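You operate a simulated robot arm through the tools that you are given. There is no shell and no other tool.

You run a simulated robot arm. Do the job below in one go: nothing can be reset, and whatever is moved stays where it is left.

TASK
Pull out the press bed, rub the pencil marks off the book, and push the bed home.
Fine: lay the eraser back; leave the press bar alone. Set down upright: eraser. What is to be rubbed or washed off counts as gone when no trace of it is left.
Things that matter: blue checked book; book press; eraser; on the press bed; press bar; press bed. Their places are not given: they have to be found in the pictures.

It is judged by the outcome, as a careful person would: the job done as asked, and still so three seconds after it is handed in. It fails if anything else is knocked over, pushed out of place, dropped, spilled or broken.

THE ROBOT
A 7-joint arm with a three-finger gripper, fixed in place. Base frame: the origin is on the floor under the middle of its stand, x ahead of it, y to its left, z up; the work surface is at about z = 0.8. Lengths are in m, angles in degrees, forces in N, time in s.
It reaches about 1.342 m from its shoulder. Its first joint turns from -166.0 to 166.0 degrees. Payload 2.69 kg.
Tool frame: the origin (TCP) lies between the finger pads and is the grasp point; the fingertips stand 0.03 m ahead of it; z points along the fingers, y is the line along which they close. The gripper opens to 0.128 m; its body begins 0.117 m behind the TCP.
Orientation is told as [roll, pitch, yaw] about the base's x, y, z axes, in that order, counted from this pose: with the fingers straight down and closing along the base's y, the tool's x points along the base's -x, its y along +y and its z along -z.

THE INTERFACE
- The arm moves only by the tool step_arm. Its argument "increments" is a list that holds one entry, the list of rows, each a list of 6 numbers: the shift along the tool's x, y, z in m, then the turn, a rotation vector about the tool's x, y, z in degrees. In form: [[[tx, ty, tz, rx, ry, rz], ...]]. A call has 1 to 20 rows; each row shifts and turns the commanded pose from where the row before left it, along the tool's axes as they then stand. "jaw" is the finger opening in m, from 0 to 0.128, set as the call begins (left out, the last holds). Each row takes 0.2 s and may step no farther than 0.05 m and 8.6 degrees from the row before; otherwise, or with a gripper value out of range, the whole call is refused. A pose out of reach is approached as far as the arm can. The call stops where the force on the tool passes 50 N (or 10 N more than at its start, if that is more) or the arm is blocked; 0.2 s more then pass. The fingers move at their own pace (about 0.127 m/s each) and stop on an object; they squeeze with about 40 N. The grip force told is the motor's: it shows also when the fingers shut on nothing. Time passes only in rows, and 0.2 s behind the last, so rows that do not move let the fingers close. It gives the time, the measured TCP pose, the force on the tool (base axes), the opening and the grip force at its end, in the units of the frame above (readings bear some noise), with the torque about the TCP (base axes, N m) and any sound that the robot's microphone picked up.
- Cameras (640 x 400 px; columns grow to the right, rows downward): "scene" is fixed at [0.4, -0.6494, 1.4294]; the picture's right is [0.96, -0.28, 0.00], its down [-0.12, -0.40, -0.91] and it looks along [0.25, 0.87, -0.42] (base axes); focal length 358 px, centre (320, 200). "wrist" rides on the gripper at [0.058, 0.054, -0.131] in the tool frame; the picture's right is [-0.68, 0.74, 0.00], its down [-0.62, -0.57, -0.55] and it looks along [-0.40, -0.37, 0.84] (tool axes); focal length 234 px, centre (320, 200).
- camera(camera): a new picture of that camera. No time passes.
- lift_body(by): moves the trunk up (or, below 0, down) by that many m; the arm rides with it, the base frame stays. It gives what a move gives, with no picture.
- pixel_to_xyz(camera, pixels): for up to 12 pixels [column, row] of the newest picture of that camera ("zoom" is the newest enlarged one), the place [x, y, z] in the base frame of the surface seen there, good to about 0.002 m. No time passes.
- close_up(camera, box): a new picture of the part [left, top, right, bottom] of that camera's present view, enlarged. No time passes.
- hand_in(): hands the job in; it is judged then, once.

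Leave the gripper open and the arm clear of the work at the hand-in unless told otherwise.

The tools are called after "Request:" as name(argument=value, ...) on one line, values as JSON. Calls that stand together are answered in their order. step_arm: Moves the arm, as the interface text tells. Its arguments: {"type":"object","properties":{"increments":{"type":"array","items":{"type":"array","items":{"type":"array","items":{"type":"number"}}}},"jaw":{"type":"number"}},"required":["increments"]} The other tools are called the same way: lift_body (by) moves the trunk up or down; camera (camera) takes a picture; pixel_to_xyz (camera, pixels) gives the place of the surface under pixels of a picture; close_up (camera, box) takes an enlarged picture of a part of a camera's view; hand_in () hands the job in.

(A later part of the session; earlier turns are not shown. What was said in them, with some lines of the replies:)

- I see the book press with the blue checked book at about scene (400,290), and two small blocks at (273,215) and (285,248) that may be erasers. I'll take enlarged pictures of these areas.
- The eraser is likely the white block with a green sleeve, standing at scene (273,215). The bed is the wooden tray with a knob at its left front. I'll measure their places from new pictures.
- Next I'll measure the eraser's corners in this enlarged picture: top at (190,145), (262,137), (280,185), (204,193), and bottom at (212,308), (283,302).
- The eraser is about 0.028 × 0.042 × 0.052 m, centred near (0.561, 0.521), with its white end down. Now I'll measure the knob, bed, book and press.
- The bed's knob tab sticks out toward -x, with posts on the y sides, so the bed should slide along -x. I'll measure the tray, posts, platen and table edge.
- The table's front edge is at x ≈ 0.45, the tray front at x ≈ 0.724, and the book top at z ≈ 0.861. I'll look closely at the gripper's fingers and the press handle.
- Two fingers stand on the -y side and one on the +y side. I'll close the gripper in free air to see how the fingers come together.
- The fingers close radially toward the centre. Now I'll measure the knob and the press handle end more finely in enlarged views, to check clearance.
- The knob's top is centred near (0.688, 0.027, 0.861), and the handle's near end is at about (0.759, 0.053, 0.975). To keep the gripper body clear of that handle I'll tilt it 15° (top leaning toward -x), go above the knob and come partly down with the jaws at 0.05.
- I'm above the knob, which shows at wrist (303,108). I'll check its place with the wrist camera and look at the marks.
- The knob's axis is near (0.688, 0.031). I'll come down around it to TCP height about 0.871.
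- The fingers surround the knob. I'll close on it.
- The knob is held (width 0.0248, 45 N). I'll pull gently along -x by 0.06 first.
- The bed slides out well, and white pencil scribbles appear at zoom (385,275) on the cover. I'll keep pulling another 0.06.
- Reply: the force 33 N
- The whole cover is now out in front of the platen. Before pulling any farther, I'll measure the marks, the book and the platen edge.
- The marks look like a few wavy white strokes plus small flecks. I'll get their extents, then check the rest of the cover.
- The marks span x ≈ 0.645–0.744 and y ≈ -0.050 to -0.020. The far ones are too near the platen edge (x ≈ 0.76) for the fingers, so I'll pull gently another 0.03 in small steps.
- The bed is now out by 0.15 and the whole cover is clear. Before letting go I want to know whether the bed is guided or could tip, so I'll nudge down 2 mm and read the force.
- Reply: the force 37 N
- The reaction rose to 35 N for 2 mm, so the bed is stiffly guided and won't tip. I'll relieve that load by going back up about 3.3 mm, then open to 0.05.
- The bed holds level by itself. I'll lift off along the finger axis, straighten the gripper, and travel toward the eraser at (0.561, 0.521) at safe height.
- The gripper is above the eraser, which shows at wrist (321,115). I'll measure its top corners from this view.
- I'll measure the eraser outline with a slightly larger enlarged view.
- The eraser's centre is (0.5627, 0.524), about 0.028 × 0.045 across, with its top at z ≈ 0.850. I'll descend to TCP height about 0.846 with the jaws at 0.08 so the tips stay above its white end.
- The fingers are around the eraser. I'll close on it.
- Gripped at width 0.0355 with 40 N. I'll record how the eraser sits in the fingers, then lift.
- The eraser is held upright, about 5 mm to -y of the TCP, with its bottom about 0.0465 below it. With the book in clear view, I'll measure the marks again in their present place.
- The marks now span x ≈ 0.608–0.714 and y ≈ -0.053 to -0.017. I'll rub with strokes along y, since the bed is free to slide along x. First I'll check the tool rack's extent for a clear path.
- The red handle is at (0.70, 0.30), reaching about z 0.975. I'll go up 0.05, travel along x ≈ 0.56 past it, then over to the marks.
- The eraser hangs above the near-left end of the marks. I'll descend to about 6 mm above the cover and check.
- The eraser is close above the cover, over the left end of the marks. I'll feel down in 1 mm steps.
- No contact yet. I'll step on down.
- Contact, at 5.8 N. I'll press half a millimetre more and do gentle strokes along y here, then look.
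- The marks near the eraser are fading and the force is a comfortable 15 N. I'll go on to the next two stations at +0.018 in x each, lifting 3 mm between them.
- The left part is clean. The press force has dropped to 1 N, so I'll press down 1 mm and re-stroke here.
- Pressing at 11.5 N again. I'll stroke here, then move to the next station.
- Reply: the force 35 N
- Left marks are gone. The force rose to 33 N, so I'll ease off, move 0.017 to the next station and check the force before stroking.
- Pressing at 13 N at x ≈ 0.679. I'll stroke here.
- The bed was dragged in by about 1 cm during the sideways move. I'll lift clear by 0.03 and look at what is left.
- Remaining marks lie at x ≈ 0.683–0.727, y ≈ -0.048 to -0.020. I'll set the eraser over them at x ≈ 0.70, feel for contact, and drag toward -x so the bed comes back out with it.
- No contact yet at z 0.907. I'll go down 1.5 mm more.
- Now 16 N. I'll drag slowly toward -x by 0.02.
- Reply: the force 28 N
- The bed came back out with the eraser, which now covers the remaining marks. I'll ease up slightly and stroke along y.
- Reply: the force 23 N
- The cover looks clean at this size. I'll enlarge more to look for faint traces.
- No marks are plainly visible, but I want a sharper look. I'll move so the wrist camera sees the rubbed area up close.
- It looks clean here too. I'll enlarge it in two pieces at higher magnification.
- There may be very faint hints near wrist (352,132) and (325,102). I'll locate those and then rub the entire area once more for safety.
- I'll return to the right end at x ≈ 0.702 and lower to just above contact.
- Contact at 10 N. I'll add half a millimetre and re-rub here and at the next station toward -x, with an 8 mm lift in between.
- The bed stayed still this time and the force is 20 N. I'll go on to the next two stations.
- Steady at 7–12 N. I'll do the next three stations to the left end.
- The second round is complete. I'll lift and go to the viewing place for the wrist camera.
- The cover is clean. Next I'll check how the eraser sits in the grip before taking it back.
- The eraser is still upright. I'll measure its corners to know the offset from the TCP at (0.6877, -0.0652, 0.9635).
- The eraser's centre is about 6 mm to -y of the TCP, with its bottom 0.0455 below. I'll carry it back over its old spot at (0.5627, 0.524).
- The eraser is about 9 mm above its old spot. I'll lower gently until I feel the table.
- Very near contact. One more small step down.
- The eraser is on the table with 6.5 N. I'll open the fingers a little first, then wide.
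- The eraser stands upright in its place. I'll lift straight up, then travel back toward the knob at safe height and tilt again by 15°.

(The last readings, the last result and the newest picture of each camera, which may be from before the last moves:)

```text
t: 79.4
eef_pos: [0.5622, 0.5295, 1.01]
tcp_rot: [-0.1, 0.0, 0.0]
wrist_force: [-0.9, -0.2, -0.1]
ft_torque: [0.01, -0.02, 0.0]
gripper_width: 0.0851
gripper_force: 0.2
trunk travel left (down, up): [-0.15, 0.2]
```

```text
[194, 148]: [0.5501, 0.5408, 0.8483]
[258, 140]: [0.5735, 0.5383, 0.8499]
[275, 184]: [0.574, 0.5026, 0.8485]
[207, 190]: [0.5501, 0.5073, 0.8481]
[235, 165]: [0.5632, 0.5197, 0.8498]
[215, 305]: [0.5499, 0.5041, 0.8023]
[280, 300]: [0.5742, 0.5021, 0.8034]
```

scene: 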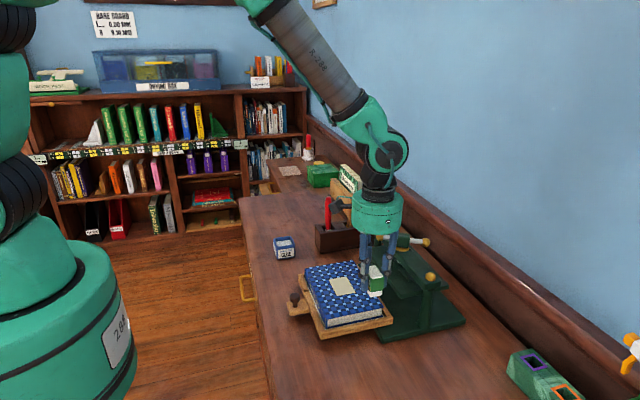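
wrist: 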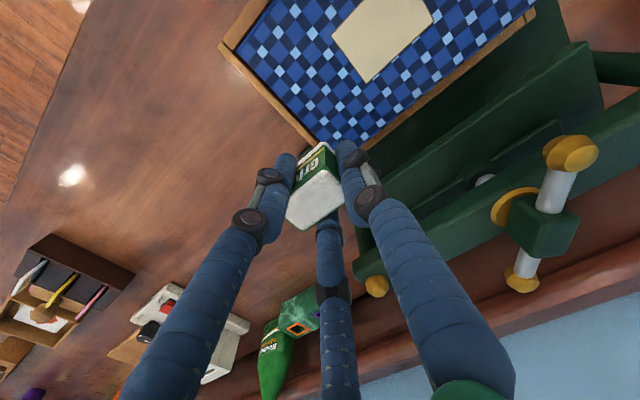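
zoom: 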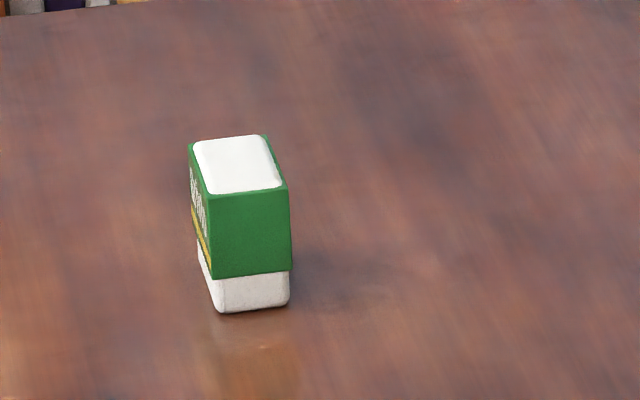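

The eraser is back within a couple of millimetres of where it was. Now I'll measure the knob's present place.

Request:
close_up(camera="scene", box=[275, 285, 315, 320])

Request:
close_up(camera="scene", box=[270, 240, 478, 370])

Request:
pixel_to_xyz(camera="scene", pixels=[[295, 296], [295, 299], [292, 299], [298, 299], [290, 312], [310, 305]])

```text
11.43 times, centred on (295, 302) of scene
```

zoom: 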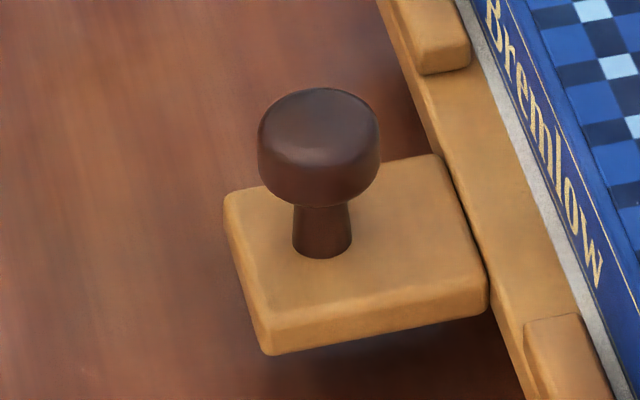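

```text
3.08 times, centred on (374, 305) of scene
```

zoom: 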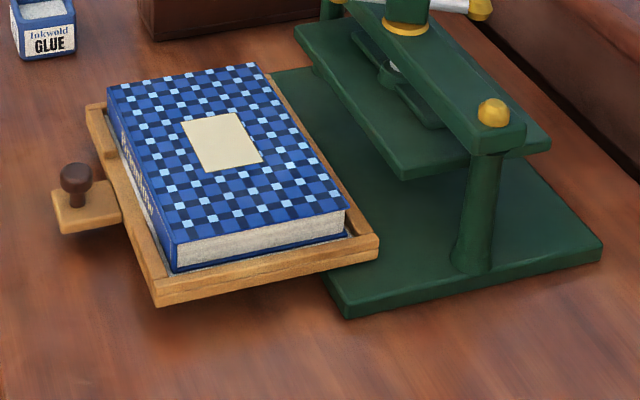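

```text
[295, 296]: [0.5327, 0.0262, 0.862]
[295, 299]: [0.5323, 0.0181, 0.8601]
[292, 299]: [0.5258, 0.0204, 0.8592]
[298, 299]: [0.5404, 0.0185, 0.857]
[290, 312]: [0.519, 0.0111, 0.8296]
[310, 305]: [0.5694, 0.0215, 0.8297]
```

The knob is now near (0.534, 0.031). I'll travel there at height, narrow the jaws to 0.05 and tilt 15° as before.

Request:
step_arm(increments=[[[0.003, -0.0495, 0, 0, 0, 0], [0.003, -0.0495, 0, 0, 0, 0], [0.003, -0.0495, 0, 0, 0, 0], [0.003, -0.0495, 0, 0, 0, 0], [0.003, -0.0495, 0, 0, 0, 0], [0.003, -0.0495, 0, 0, 0, 0], [0.003, -0.0495, 0, 0, 0, 0], [0.003, -0.0495, 0, 0, 0, 0], [0.003, -0.0495, 0, 0, 0, 0], [0.003, -0.0495, 0, 0, 0, 0], [0, 0, 0, 0, -7.5, 0], [0, 0, 0, 0, -7.5, 0], [0, 0, 0, 0, 0, 0]]], jaw=0.05)

Request:
camera(camera="wrist")

Request:
close_up(camera="scene", box=[250, 200, 410, 330])

```text
t: 82.2
eef_pos: [0.5322, 0.035, 1.0075]
tcp_rot: [0.0, -15.1, 0.0]
wrist_force: [0.0, 0.3, 0.5]
ft_torque: [-0.05, -0.06, -0.01]
gripper_width: 0.0497
gripper_force: 0.0
trunk travel left (down, up): [-0.15, 0.2]
```

```text
taken
```

wrist: 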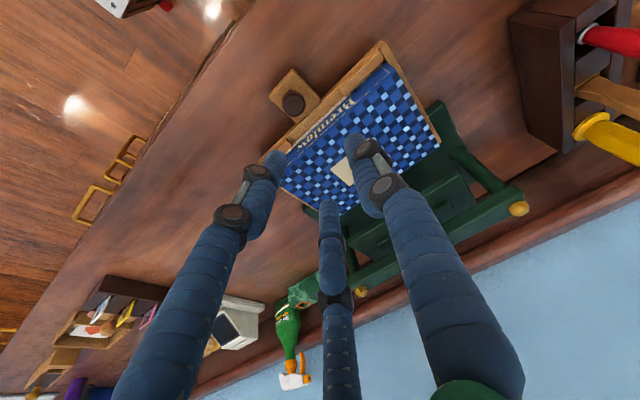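

```text
3.08 times, centred on (330, 265) of scene
```

zoom: 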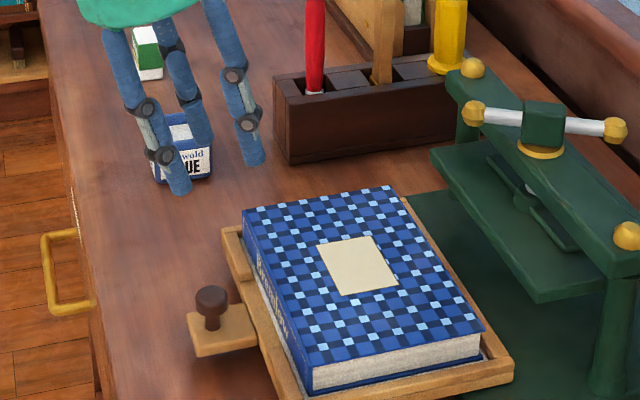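

I'll measure the knob from the wrist view, near (294,103).

Request:
close_up(camera="wrist", box=[262, 80, 326, 120])

Request:
pixel_to_xyz(camera="zoom", pixels=[[320, 230], [230, 230], [400, 230], [320, 160], [320, 310], [250, 170], [390, 290], [380, 170], [260, 290]])

```text
10.00 times, centred on (294, 100) of wrist
```

zoom: 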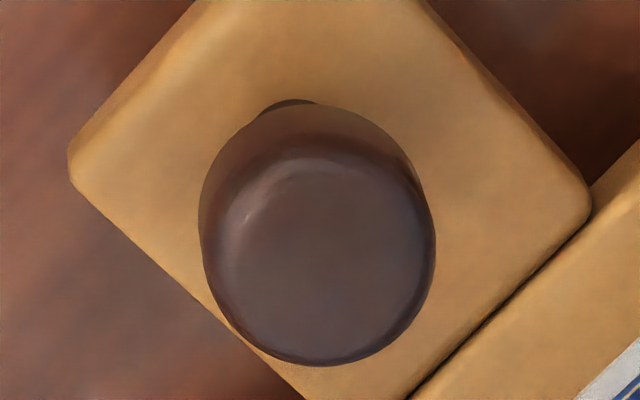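

```text
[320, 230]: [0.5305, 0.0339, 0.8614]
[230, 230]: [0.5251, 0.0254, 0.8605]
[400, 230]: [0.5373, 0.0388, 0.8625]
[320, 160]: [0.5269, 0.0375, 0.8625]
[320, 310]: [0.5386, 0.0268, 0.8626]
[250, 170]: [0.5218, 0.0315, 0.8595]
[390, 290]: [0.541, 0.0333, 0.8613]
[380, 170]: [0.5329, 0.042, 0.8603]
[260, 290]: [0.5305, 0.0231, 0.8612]
```

The knob is centred at (0.5325, 0.031). I'll descend around it.

Request:
step_arm(increments=[[[0.00946, -0.0009, 0.0324, 0, 0, 0], [0.00946, -0.0009, 0.0324, 0, 0, 0], [0.00946, -0.0009, 0.0324, 0, 0, 0], [0.00946, -0.0009, 0.0324, 0, 0, 0], [0, 0, 0, 0, 0, 0]]])

Request:
close_up(camera="scene", box=[250, 220, 410, 340])

Request:
close_up(camera="wrist", box=[200, 50, 440, 200])

```text
t: 83.4
eef_pos: [0.5319, 0.0303, 0.8706]
tcp_rot: [0.0, -15.0, 0.0]
wrist_force: [-0.2, 0.2, -0.7]
ft_torque: [0.04, 0.01, 0.03]
gripper_width: 0.0499
gripper_force: 0.1
trunk travel left (down, up): [-0.15, 0.2]
```

```text
3.33 times, centred on (330, 280) of scene
```

zoom: 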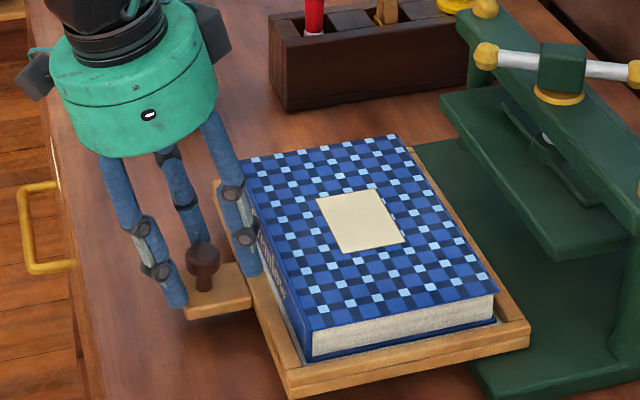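

```text
2.67 times, centred on (320, 125) of wrist
```

zoom: 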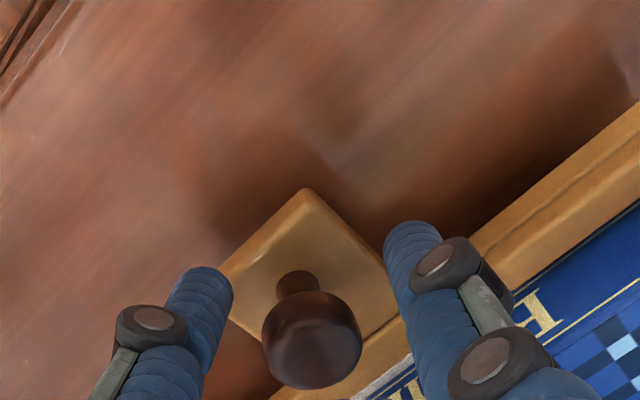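

The view matches the first grip. I'll close on the knob.

Request:
step_arm(increments=[[[0, 0, -0.001, 0, 0, 0], [0, 0, 0, 0, 0, 0], [0, 0, 0, 0, 0, 0], [0, 0, 0, 0, 0, 0]]], jaw=0.0)

```text
t: 84.4
eef_pos: [0.531, 0.03, 0.8716]
tcp_rot: [0.0, -14.8, 0.0]
wrist_force: [-1.0, -8.1, -21.9]
ft_torque: [0.14, 0.21, -0.19]
gripper_width: 0.0249
gripper_force: 45.3
trunk travel left (down, up): [-0.15, 0.2]
```

Gripped. The -22 N along z means I'm pulling up slightly, so I'll ease down 1.5 mm and push the bed in along +x by 0.06.

Request:
step_arm(increments=[[[0.0004, 0, 0.00145, 0, 0, 0], [-0.00966, 0, 0.00259, 0, 0, 0], [-0.00966, 0, 0.00259, 0, 0, 0], [-0.00966, 0, 0.00259, 0, 0, 0], [-0.00966, 0, 0.00259, 0, 0, 0], [-0.00966, 0, 0.00259, 0, 0, 0], [-0.00966, 0, 0.00259, 0, 0, 0]]])

Request:
close_up(camera="scene", box=[270, 220, 430, 340])

```text
t: 86.0
eef_pos: [0.5909, 0.0302, 0.8723]
tcp_rot: [0.0, -14.9, 0.0]
wrist_force: [0.5, -11.5, -9.2]
ft_torque: [-0.08, 0.24, -0.04]
gripper_width: 0.0247
gripper_force: 44.9
trunk travel left (down, up): [-0.15, 0.2]
```

```text
3.33 times, centred on (350, 280) of scene
```

zoom: 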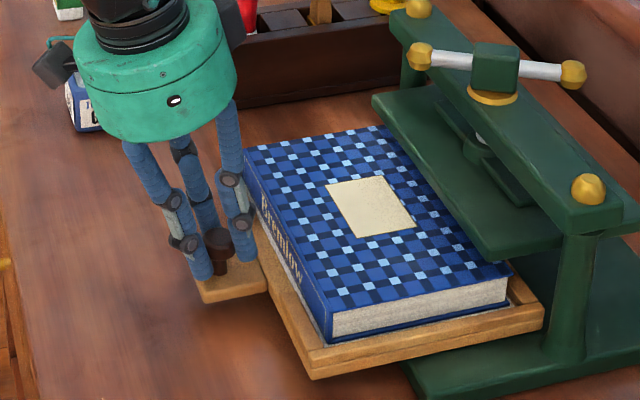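

The bed slides in smoothly with the book passing under the platen. I'll continue another 0.07.

Request:
step_arm(increments=[[[-0.00966, 0, 0.00259, 0, 0, 0], [-0.00966, 0, 0.00259, 0, 0, 0], [-0.00966, 0, 0.00259, 0, 0, 0], [-0.00966, 0, 0.00259, 0, 0, 0], [-0.00966, 0, 0.00259, 0, 0, 0], [-0.00966, 0, 0.00259, 0, 0, 0], [-0.00966, 0, 0.00259, 0, 0, 0]]])

Request:
close_up(camera="scene", box=[290, 210, 470, 345])

```text
t: 87.6
eef_pos: [0.6598, 0.0308, 0.871]
tcp_rot: [0.0, -14.9, -0.1]
wrist_force: [0.9, -10.8, -12.1]
ft_torque: [-0.05, 0.45, -0.05]
gripper_width: 0.0245
gripper_force: 44.9
trunk travel left (down, up): [-0.15, 0.2]
```

```text
2.96 times, centred on (380, 278) of scene
```

zoom: 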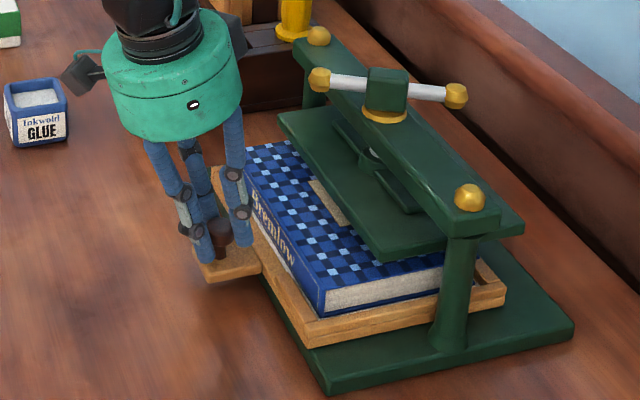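

About 0.025 is left to the original place (TCP x ≈ 0.685). I'll close in with 4 mm steps.

Request:
step_arm(increments=[[[-0.003864, 0, 0.001036, 0, 0, 0], [-0.003864, 0, 0.001036, 0, 0, 0], [-0.003864, 0, 0.001036, 0, 0, 0], [-0.003864, 0, 0.001036, 0, 0, 0], [-0.003864, 0, 0.001036, 0, 0, 0], [-0.003864, 0, 0.001036, 0, 0, 0], [0, 0, 0, 0, 0, 0]]])

Request:
close_up(camera="scene", box=[310, 210, 470, 345])

```text
t: 89.2
eef_pos: [0.6839, 0.0305, 0.8714]
tcp_rot: [0.0, -15.0, 0.0]
wrist_force: [-1.6, -16.7, -4.5]
ft_torque: [-0.2, 0.27, -0.04]
gripper_width: 0.0246
gripper_force: 44.9
trunk travel left (down, up): [-0.15, 0.2]
```

```text
2.96 times, centred on (390, 278) of scene
```

zoom: 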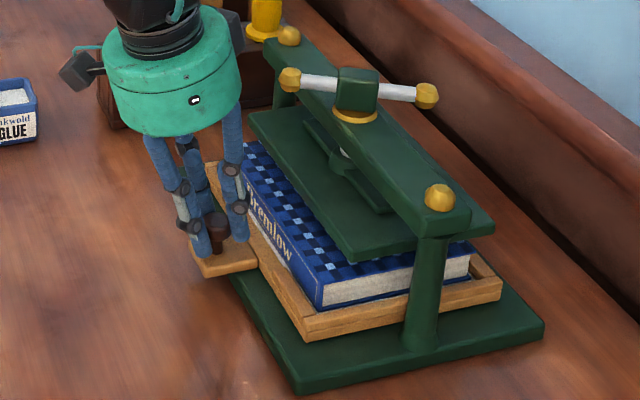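

Nearly home. I'll push by 1 mm steps and watch the x force for the stop.

Request:
step_arm(increments=[[[-0.000966, 0, 0.000259, 0, 0, 0], [-0.000966, 0, 0.000259, 0, 0, 0], [0, 0, 0, 0, 0, 0]]])

Request:
step_arm(increments=[[[-0.000966, 0, 0.000259, 0, 0, 0], [0, 0, 0, 0, 0, 0]]])

```text
t: 90.0
eef_pos: [0.6836, 0.03, 0.8708]
tcp_rot: [0.0, -14.9, -0.2]
wrist_force: [-10.2, -23.5, 0.6]
ft_torque: [-0.26, 0.4, -0.1]
gripper_width: 0.0247
gripper_force: 44.9
trunk travel left (down, up): [-0.15, 0.2]
```

```text
t: 90.6
eef_pos: [0.6855, 0.0304, 0.8712]
tcp_rot: [0.1, -14.9, 0.0]
wrist_force: [-20.2, -23.2, 5.7]
ft_torque: [-0.27, 0.65, -0.21]
gripper_width: 0.0248
gripper_force: 45.4
trunk travel left (down, up): [-0.15, 0.2]
```

The x reaction rose to -20 N, so the bed is against its stop. I'll open the fingers now and look.

Request:
step_arm(increments=[[[0.000966, 0, -0.000259, 0, 0, 0], [0, 0, 0, 0, 0, 0]]])

Request:
step_arm(increments=[[[0, 0, 0, 0, 0, 0], [0, 0, 0, 0, 0, 0]]], jaw=0.05)

Request:
close_up(camera="scene", box=[310, 210, 470, 345])

```text
t: 91.2
eef_pos: [0.6854, 0.0304, 0.8716]
tcp_rot: [0.1, -15.0, 0.0]
wrist_force: [-11.7, -21.1, -6.7]
ft_torque: [-0.2, 0.21, -0.11]
gripper_width: 0.0249
gripper_force: 45.0
trunk travel left (down, up): [-0.15, 0.2]
```

```text
t: 91.8
eef_pos: [0.6861, 0.0312, 0.8724]
tcp_rot: [0.0, -15.0, 0.0]
wrist_force: [0.2, -0.5, 0.4]
ft_torque: [0.02, -0.01, 0.0]
gripper_width: 0.0498
gripper_force: 0.1
trunk travel left (down, up): [-0.15, 0.2]
```

```text
2.96 times, centred on (390, 278) of scene
```

zoom: 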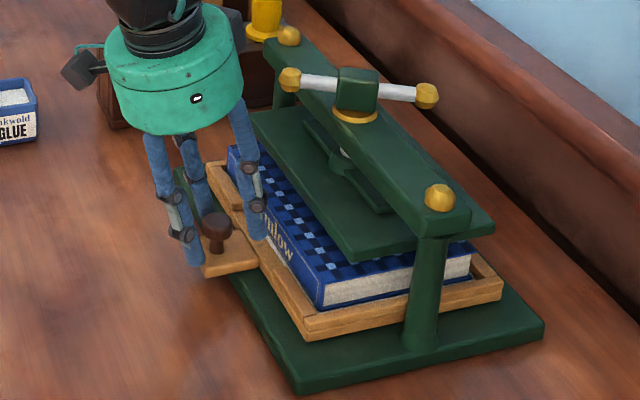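

I'll draw back along the finger axis, then rise, straighten and look at the whole scene.

Request:
step_arm(increments=[[[0, 0, -0.02, 0, 0, 0], [0, 0, -0.04, 0, 0, 0], [0, 0, -0.04, 0, 0, 0], [0, 0, -0.045, 0, 0, 0], [0, 0, -0.045, 0, 0, 0], [0.03, 0, -0.03, 0, 0, 0], [0, 0, 0, 0, 7.5, 0], [0, 0, 0, 0, 7.5, 0], [0, 0, -0.04, 0, 0, 0], [0, 0, 0, 0, 0, 0]]], jaw=0.06)

Request:
camera(camera="scene")

Request:
close_up(camera="scene", box=[330, 220, 480, 350])

Request:
close_up(camera="scene", box=[340, 275, 380, 300])

```text
t: 94.0
eef_pos: [0.5985, 0.0314, 1.1169]
tcp_rot: [0.0, -0.1, 0.0]
wrist_force: [-0.7, 0.4, 0.2]
ft_torque: [0.0, -0.13, 0.0]
gripper_width: 0.06
gripper_force: 0.1
trunk travel left (down, up): [-0.15, 0.2]
```

```text
taken
```

scene: 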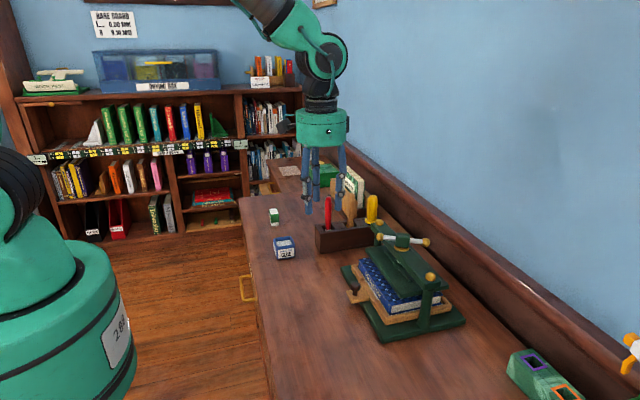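

```text
3.08 times, centred on (405, 285) of scene
```

zoom: 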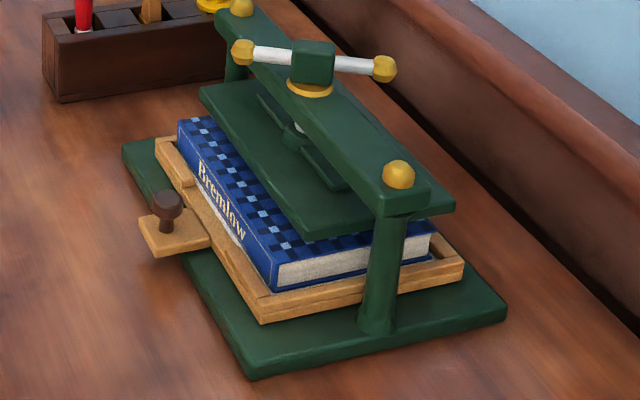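

```text
16.00 times, centred on (360, 288) of scene
```

zoom: 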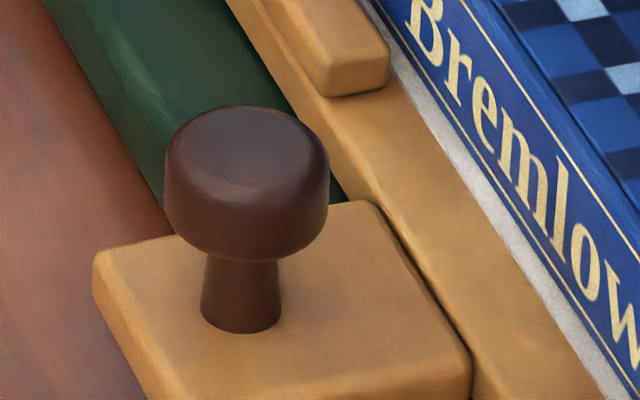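

The bed sits exactly as at the start, the press bar is unchanged, and the eraser at (273,215) and glue are in place. I'll open the gripper fully and rise a bit more.

Request:
step_arm(increments=[[[0, 0, -0.04, 0, 0, 0], [0, 0, -0.03, 0, 0, 0], [0, 0, 0, 0, 0, 0], [0, 0, 0, 0, 0, 0]]], jaw=0.128)

Request:
close_up(camera="scene", box=[240, 150, 400, 270])

```text
t: 95.0
eef_pos: [0.6022, 0.0307, 1.1866]
tcp_rot: [0.0, 0.0, 0.0]
wrist_force: [0.6, -0.2, -0.1]
ft_torque: [0.01, 0.0, 0.02]
gripper_width: 0.128
gripper_force: 0.1
trunk travel left (down, up): [-0.15, 0.2]
```

```text
3.33 times, centred on (320, 210) of scene
```

zoom: 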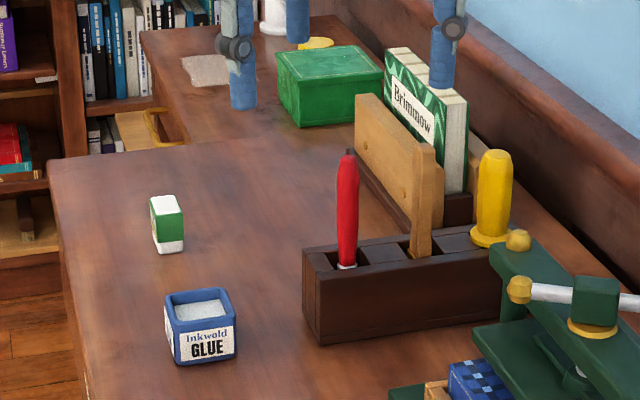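

Everything is in place: the bed is home, the marks are gone, the eraser stands upright where it was, and the arm is clear with the gripper open. I'm handing the job in.

Request:
hand_in()

```text
The job is handed in.
```

The job is done and handed in. I pulled the press bed out, rubbed the pencil marks off the blue checked book, and pushed the bed home against its stop.

- **Marks:** they were white scribbles near one end of the cover. I rubbed the area twice, and close-up pictures afterwards showed no trace.
- **Eraser:** it is back upright, within a couple of millimetres of where it stood.
- **Press bed:** it slid in by about 1 to 2 cm once during rubbing. I drew it back out before finishing, and it now sits where it was at the start.
- **Everything else:** I did not touch the press bar. The glue, tool rack and other things nearby look unmoved. The arm is clear with the gripper open.
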